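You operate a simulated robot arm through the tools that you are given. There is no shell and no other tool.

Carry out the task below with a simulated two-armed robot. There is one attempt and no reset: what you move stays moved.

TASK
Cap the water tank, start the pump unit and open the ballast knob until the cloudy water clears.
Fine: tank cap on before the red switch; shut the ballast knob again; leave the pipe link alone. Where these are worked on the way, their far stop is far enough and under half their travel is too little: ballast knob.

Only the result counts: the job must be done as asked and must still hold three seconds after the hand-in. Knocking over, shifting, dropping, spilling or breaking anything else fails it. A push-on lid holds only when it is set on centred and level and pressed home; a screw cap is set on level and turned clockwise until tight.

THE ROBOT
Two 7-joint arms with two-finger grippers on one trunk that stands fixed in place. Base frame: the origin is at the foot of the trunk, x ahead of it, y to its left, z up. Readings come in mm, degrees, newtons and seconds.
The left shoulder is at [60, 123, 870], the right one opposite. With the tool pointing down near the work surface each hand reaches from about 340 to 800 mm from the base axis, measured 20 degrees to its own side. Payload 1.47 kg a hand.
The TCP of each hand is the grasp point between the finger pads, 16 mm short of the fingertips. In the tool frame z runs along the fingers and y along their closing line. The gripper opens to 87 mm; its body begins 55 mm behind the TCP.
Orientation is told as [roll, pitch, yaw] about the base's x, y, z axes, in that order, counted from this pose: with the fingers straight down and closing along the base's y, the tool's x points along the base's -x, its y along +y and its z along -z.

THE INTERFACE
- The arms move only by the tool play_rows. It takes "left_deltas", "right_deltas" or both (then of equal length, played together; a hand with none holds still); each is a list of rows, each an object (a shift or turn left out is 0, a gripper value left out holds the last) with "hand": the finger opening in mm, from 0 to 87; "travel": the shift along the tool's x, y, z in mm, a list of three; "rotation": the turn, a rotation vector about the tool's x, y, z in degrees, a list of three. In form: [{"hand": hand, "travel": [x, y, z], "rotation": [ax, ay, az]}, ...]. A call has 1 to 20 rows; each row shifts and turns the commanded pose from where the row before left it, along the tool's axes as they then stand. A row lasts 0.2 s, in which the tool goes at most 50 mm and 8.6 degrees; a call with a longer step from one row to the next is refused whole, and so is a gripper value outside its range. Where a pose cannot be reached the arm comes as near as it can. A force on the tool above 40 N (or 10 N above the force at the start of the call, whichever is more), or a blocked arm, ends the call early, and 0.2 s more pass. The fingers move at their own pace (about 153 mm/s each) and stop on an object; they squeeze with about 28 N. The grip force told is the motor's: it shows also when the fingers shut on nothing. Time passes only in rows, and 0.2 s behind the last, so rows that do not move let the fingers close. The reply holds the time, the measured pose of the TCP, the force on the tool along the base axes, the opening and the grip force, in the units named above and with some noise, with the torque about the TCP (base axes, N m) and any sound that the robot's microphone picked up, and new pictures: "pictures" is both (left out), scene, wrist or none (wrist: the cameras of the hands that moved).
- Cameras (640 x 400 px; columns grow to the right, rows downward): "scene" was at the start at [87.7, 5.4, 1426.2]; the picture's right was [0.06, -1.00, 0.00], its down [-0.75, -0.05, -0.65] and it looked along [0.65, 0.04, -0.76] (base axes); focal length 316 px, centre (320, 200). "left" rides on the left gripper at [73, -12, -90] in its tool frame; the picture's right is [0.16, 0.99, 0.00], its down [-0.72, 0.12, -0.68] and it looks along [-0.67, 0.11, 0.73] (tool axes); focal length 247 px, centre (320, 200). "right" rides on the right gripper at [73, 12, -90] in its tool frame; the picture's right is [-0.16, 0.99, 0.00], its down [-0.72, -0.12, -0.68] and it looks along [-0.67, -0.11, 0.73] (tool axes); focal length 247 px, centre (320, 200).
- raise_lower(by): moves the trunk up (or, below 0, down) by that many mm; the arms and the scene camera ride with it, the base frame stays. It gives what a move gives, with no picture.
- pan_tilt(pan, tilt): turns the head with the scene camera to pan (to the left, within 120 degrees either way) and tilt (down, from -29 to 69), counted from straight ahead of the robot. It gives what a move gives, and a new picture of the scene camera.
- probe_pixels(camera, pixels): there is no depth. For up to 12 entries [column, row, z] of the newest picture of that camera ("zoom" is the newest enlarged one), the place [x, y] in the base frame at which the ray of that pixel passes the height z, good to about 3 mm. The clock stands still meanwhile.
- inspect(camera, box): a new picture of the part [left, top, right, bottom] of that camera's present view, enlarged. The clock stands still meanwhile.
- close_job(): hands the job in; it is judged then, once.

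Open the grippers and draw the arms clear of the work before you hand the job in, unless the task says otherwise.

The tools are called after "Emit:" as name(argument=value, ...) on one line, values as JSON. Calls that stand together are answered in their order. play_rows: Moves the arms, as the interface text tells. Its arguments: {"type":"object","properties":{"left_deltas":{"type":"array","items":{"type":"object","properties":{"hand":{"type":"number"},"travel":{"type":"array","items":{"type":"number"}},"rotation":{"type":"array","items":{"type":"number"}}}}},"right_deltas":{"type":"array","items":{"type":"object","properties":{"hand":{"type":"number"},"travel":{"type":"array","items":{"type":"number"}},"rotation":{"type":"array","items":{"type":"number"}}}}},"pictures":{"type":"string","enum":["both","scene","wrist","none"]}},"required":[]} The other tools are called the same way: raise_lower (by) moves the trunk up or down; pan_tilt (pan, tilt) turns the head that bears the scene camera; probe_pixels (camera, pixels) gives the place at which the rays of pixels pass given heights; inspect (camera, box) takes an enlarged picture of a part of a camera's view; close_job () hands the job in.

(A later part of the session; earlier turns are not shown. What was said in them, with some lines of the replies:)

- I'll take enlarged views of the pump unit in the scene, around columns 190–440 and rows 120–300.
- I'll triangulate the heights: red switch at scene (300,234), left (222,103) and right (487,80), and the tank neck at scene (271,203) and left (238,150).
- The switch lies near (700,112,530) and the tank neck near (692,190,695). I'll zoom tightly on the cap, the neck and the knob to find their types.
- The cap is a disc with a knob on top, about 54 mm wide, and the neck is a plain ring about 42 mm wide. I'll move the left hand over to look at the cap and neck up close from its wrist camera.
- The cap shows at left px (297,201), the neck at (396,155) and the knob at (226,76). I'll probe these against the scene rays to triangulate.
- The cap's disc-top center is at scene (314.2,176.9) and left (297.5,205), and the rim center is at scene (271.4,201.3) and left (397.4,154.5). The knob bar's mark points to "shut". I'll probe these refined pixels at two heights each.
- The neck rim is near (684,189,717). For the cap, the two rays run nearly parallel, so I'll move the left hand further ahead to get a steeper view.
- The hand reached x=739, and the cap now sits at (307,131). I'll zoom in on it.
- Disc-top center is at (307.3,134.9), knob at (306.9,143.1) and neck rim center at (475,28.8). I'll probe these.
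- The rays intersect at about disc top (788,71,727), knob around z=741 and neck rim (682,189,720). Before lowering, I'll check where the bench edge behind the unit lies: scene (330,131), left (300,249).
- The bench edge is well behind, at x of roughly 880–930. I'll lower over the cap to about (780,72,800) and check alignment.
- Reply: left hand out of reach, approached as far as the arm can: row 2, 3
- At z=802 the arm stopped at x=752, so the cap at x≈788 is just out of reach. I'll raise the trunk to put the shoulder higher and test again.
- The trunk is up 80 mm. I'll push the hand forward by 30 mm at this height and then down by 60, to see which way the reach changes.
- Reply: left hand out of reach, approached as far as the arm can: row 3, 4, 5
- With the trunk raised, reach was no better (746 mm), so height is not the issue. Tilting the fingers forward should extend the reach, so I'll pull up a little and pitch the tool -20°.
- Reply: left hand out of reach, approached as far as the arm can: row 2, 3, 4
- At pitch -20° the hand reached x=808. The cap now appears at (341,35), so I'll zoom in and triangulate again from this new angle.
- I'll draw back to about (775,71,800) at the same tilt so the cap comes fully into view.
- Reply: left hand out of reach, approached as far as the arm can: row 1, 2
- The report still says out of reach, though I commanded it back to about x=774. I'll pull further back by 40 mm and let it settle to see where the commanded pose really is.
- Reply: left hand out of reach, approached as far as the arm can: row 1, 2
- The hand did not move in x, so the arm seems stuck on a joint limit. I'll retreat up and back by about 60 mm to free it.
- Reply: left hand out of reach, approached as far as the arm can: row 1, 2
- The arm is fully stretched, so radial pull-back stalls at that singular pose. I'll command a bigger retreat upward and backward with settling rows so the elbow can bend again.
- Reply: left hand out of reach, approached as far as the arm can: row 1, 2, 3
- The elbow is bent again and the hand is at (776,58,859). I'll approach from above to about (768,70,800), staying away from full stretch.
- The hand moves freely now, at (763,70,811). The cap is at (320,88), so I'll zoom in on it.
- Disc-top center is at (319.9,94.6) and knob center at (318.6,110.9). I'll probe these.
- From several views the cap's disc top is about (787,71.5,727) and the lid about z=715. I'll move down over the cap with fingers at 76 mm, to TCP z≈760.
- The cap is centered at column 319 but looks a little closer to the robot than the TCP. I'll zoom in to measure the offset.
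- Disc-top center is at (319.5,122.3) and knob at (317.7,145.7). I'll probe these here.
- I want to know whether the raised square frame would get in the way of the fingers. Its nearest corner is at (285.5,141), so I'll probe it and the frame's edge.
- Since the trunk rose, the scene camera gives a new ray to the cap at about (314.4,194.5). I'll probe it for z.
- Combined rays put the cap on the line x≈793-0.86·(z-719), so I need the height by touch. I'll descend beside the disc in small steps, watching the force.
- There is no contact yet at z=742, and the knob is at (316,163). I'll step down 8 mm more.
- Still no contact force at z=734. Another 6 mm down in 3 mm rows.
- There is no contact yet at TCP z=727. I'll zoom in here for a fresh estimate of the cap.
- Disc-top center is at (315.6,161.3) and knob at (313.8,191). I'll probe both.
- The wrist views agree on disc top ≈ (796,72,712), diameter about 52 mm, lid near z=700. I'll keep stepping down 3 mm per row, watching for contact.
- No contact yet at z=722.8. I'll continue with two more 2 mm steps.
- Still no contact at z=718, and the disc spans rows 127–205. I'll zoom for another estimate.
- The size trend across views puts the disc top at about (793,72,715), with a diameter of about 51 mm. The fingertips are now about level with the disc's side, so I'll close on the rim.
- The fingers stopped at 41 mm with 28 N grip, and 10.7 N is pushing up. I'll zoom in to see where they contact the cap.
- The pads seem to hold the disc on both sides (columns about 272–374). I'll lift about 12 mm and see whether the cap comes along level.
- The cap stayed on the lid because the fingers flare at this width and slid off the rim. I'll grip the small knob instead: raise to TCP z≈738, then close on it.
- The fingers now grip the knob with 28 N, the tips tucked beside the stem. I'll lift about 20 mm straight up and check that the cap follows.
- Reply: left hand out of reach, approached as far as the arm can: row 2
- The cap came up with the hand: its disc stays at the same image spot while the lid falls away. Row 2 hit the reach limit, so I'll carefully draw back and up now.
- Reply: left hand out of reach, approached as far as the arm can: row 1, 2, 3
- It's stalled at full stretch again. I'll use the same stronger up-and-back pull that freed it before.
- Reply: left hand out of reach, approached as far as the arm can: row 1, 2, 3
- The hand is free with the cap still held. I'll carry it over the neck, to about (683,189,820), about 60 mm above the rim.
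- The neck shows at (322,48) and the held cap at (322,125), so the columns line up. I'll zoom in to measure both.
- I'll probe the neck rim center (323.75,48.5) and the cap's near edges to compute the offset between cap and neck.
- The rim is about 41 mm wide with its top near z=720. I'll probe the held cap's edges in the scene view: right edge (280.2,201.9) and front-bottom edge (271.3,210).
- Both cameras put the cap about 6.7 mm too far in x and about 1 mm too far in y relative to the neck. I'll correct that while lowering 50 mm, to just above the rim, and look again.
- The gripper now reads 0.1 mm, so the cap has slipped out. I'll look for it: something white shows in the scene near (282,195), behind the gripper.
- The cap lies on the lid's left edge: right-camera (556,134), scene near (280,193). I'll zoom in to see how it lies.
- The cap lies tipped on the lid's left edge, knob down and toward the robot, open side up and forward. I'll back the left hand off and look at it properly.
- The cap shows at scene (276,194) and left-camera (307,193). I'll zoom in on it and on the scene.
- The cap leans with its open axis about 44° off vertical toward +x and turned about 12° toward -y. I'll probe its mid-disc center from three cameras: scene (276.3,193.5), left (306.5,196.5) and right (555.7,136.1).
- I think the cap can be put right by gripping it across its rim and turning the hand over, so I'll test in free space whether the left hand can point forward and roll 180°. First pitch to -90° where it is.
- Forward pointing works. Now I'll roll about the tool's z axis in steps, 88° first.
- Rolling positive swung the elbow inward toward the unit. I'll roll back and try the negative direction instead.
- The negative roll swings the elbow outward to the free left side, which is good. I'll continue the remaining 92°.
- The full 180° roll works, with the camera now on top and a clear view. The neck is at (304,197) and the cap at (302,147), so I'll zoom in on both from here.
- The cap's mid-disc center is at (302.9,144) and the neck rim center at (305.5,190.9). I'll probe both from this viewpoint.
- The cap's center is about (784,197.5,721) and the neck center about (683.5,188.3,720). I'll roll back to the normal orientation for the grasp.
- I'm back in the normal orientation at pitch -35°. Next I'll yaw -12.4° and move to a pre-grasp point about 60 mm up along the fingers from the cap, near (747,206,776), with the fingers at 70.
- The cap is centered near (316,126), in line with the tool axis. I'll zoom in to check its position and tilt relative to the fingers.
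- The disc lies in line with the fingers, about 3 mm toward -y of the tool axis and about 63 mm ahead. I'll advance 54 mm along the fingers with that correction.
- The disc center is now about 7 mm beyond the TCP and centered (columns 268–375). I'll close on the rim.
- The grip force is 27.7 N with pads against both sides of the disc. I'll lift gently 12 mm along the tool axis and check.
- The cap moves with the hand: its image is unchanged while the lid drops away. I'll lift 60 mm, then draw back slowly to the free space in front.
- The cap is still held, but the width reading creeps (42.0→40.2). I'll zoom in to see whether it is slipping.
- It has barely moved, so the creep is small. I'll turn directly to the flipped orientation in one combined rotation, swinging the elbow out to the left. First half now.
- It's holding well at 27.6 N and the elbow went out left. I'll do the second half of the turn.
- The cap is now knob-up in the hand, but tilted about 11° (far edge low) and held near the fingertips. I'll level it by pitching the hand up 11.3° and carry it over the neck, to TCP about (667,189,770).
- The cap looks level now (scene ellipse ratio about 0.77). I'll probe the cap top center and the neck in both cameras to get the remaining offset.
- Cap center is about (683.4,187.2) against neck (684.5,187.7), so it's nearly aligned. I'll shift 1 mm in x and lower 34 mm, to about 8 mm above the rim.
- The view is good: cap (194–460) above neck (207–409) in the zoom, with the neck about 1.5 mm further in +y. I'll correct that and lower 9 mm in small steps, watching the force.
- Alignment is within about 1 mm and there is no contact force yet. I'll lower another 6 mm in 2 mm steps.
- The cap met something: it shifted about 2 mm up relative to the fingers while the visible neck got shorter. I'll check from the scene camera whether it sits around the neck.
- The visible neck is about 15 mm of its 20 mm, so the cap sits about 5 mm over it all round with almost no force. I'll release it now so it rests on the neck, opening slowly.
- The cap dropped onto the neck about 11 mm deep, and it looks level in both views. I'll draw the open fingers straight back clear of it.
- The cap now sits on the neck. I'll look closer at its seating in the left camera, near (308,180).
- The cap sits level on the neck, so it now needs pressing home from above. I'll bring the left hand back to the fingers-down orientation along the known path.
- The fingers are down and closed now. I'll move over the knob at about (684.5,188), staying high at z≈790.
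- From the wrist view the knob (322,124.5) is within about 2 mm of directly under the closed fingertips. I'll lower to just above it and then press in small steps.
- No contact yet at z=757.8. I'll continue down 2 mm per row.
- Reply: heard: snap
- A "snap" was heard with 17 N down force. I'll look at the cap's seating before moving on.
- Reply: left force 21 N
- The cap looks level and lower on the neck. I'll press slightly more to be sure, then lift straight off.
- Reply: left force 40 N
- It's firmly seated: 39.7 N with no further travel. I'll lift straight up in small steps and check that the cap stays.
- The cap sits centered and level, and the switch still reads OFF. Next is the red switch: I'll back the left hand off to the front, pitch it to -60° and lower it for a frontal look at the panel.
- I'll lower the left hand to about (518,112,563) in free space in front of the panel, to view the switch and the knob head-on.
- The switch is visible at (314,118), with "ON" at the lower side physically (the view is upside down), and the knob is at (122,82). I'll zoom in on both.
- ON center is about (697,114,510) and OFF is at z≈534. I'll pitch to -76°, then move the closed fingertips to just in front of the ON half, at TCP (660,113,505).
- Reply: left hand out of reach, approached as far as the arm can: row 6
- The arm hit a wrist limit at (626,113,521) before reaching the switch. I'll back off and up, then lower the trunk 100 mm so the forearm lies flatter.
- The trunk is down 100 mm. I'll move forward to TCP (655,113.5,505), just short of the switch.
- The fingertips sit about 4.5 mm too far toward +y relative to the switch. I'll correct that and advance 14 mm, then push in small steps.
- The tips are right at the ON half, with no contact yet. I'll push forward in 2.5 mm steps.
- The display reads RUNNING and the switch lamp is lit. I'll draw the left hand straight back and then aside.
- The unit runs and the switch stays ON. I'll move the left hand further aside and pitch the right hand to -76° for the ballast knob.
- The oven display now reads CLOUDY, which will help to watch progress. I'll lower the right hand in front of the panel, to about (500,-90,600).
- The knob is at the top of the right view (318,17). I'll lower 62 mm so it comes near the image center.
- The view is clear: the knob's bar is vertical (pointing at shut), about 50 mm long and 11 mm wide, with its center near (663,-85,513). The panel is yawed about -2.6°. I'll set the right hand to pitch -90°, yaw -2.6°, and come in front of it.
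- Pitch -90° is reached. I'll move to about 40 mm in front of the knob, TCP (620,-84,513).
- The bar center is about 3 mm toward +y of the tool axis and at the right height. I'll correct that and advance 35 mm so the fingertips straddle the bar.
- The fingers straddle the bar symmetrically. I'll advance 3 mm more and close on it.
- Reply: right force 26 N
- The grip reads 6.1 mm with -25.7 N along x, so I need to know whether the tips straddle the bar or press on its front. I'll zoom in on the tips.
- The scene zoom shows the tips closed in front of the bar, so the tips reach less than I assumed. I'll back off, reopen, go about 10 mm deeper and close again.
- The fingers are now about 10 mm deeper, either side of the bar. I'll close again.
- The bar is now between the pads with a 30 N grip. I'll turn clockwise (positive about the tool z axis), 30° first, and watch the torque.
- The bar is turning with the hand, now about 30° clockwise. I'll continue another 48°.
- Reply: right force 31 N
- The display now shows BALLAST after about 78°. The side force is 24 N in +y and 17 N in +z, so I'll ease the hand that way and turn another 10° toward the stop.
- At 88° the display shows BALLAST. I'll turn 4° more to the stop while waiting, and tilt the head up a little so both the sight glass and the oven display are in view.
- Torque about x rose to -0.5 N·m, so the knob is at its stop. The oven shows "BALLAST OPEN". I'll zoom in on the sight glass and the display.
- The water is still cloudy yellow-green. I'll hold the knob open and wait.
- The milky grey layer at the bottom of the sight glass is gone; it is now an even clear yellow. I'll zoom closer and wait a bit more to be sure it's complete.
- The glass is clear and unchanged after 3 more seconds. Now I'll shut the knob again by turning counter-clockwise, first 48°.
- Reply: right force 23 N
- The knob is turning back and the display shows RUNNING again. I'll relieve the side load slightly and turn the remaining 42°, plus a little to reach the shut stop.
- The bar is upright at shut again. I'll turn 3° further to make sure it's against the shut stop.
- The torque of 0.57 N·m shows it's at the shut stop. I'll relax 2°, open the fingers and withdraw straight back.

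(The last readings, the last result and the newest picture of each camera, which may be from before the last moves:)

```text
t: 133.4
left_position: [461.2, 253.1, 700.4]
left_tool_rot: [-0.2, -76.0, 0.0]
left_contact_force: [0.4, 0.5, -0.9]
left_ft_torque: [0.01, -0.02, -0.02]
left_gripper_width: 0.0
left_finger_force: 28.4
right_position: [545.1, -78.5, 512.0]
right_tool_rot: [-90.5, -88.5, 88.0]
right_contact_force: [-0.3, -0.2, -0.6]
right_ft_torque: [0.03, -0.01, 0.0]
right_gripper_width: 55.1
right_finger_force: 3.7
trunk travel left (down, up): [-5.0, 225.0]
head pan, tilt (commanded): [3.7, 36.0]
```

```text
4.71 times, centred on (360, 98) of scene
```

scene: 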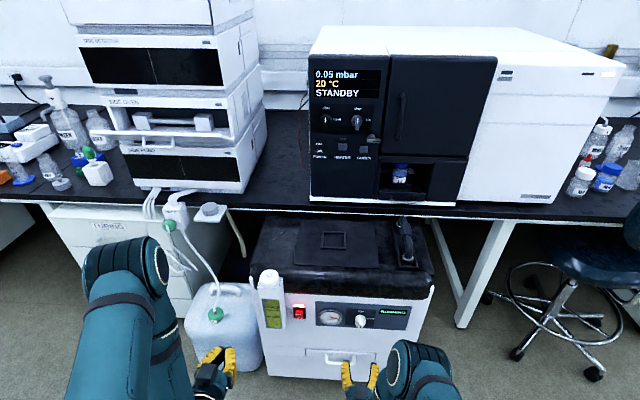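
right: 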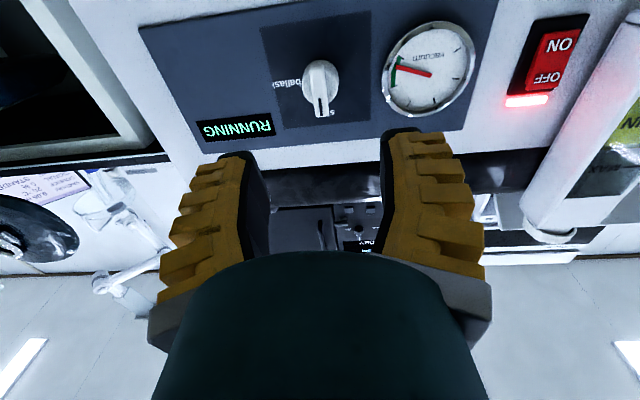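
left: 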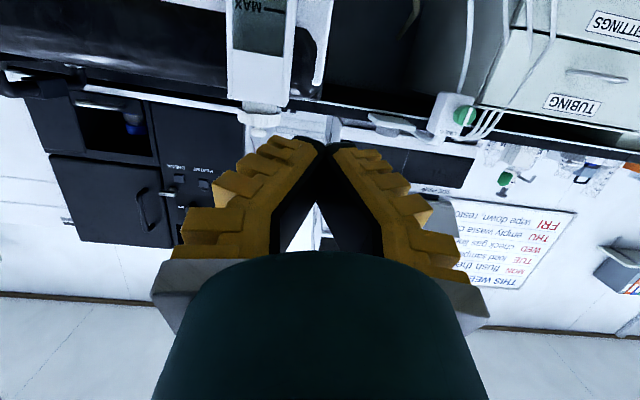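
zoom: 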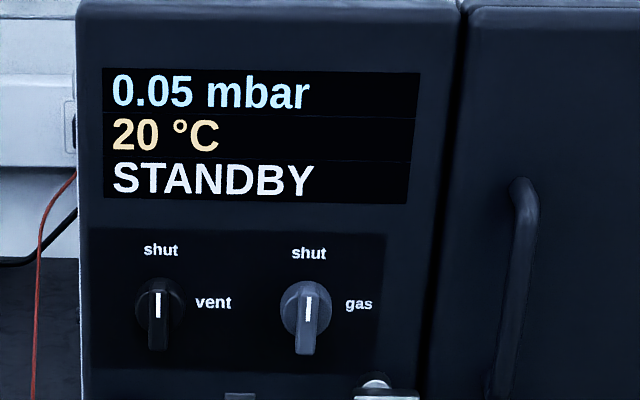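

The unit shows RUNNING, the glass is clear and the oven is back at 0.05 mbar STANDBY. I'll check the knob's final angle and the cap closely.

Emit:
inspect(camera="right", box=[260, 30, 380, 140])

Emit:
inspect(camera="scene", box=[250, 260, 298, 296])

Emit:
inspect(camera="left", box=[200, 60, 340, 160])

```text
3.64 times, centred on (320, 85) of right
```

zoom: 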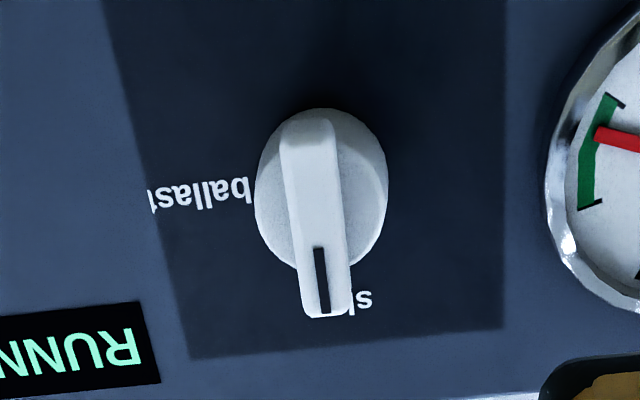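

```text
11.11 times, centred on (274, 278) of scene
```

zoom: 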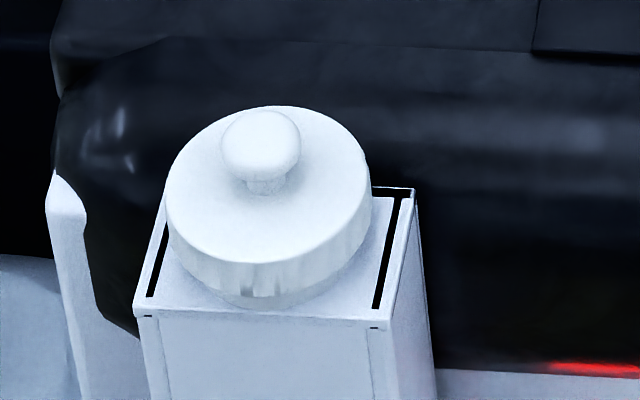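

```text
4.00 times, centred on (270, 110) of left
```

zoom: 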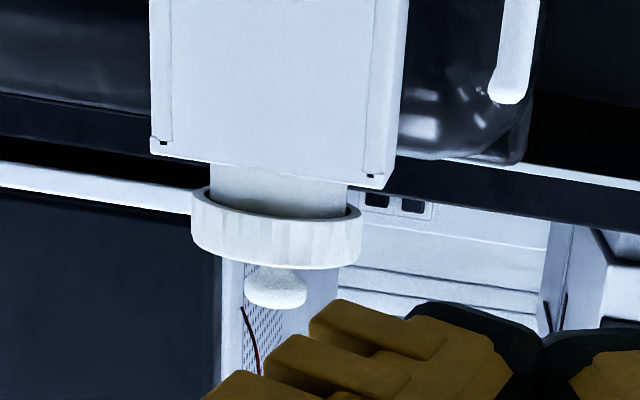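

The knob's mark points at shut and the cap sits level on the neck. I'll open both grippers and draw both arms clear.

Emit:
play_rows(left_deltas=[{"hand": 40, "travel": [-8, 8, -8]}, {"hand": 87, "travel": [-8, 8, -8]}, {"travel": [-8, 8, -8]}, {"travel": [-8, 8, -8]}, {}, {}], right_deltas=[{"travel": [0, -5, -25]}, {"hand": 87, "travel": [-15, -20, -20]}, {"travel": [-15, -20, -15]}, {"travel": [-15, -20, -15]}, {"travel": [-15, -20, -10]}, {}], pictures="both")

Emit:
inspect(camera="scene", box=[180, 200, 440, 370])

```text
t: 134.8
left_position: [437.9, 284.3, 739.2]
left_tool_rot: [-0.2, -76.0, -0.1]
left_contact_force: [0.0, -0.2, -0.1]
left_ft_torque: [0.0, -0.01, 0.02]
left_gripper_width: 87.1
left_finger_force: 0.0
right_position: [458.6, -158.3, 575.2]
right_tool_rot: [-90.9, -88.5, 88.3]
right_contact_force: [-0.7, -0.2, -0.4]
right_ft_torque: [0.01, 0.03, 0.01]
right_gripper_width: 87.1
right_finger_force: 0.0
trunk travel left (down, up): [-5.0, 225.0]
head pan, tilt (commanded): [3.7, 36.0]
```

scene: 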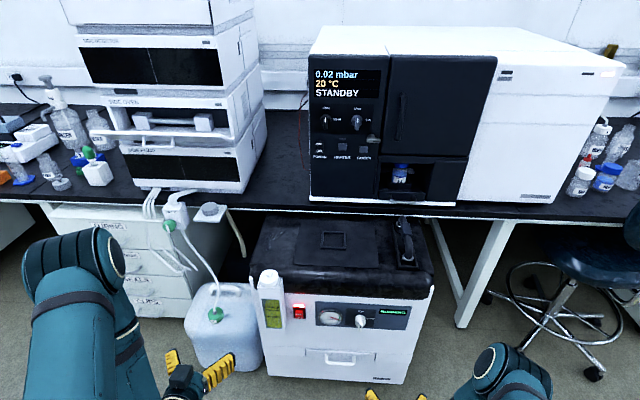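
right: 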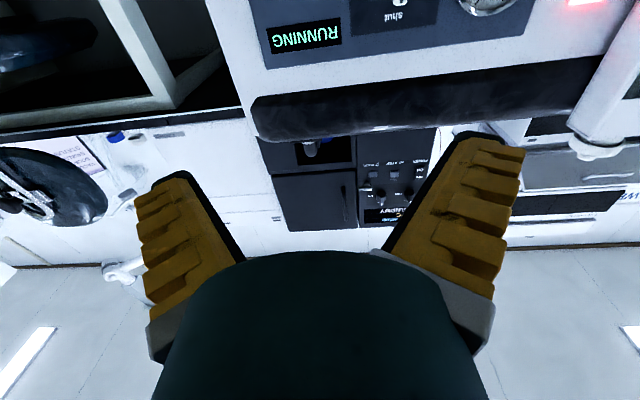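
left: 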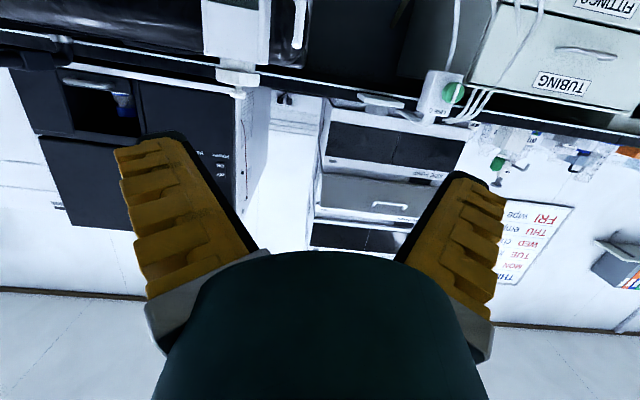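

```text
2.35 times, centred on (310, 285) of scene
```

zoom: 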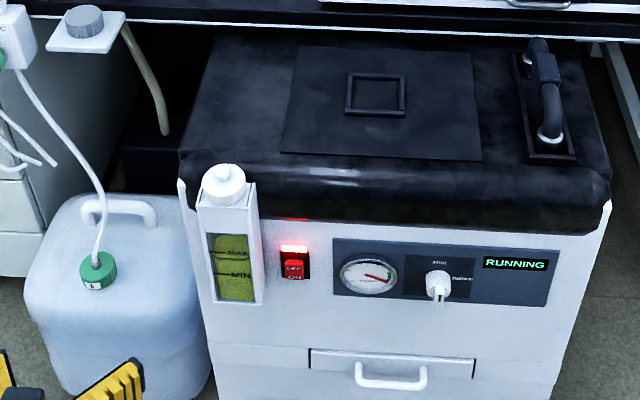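

Everything holds: the cap is on, the switch is lit and RUNNING, the glass is clear, the knob is at shut and the pipe link is untouched. The oven reads 0.02 mbar and STANDBY, and both grippers are open and clear, so I'm handing the job in.

Emit:
close_job()

```text
The job is handed in.
```

The job is handed in, and the last pictures show everything as you asked:

- **Tank cap:** it is on, level, and was pressed home with an audible snap and about 40 N. I fitted it before touching the red switch.
- **Pump unit:** it is switched on, the display reads RUNNING, and the oven is back at STANDBY at 0.02 mbar.
- **Ballast knob:** I opened it to its far stop until the milky layer in the sight glass was gone. It stayed clear for several seconds, then I turned the knob back to its shut stop.
- **Pipe link:** I did not touch it.

I dropped the cap once on the way. It slipped from the left gripper and landed upside down on the unit's lid. I picked it up, turned it over in the hand and fitted it from there. I saw nothing else moved or damaged.

Both grippers are open and both arms are clear of the work.
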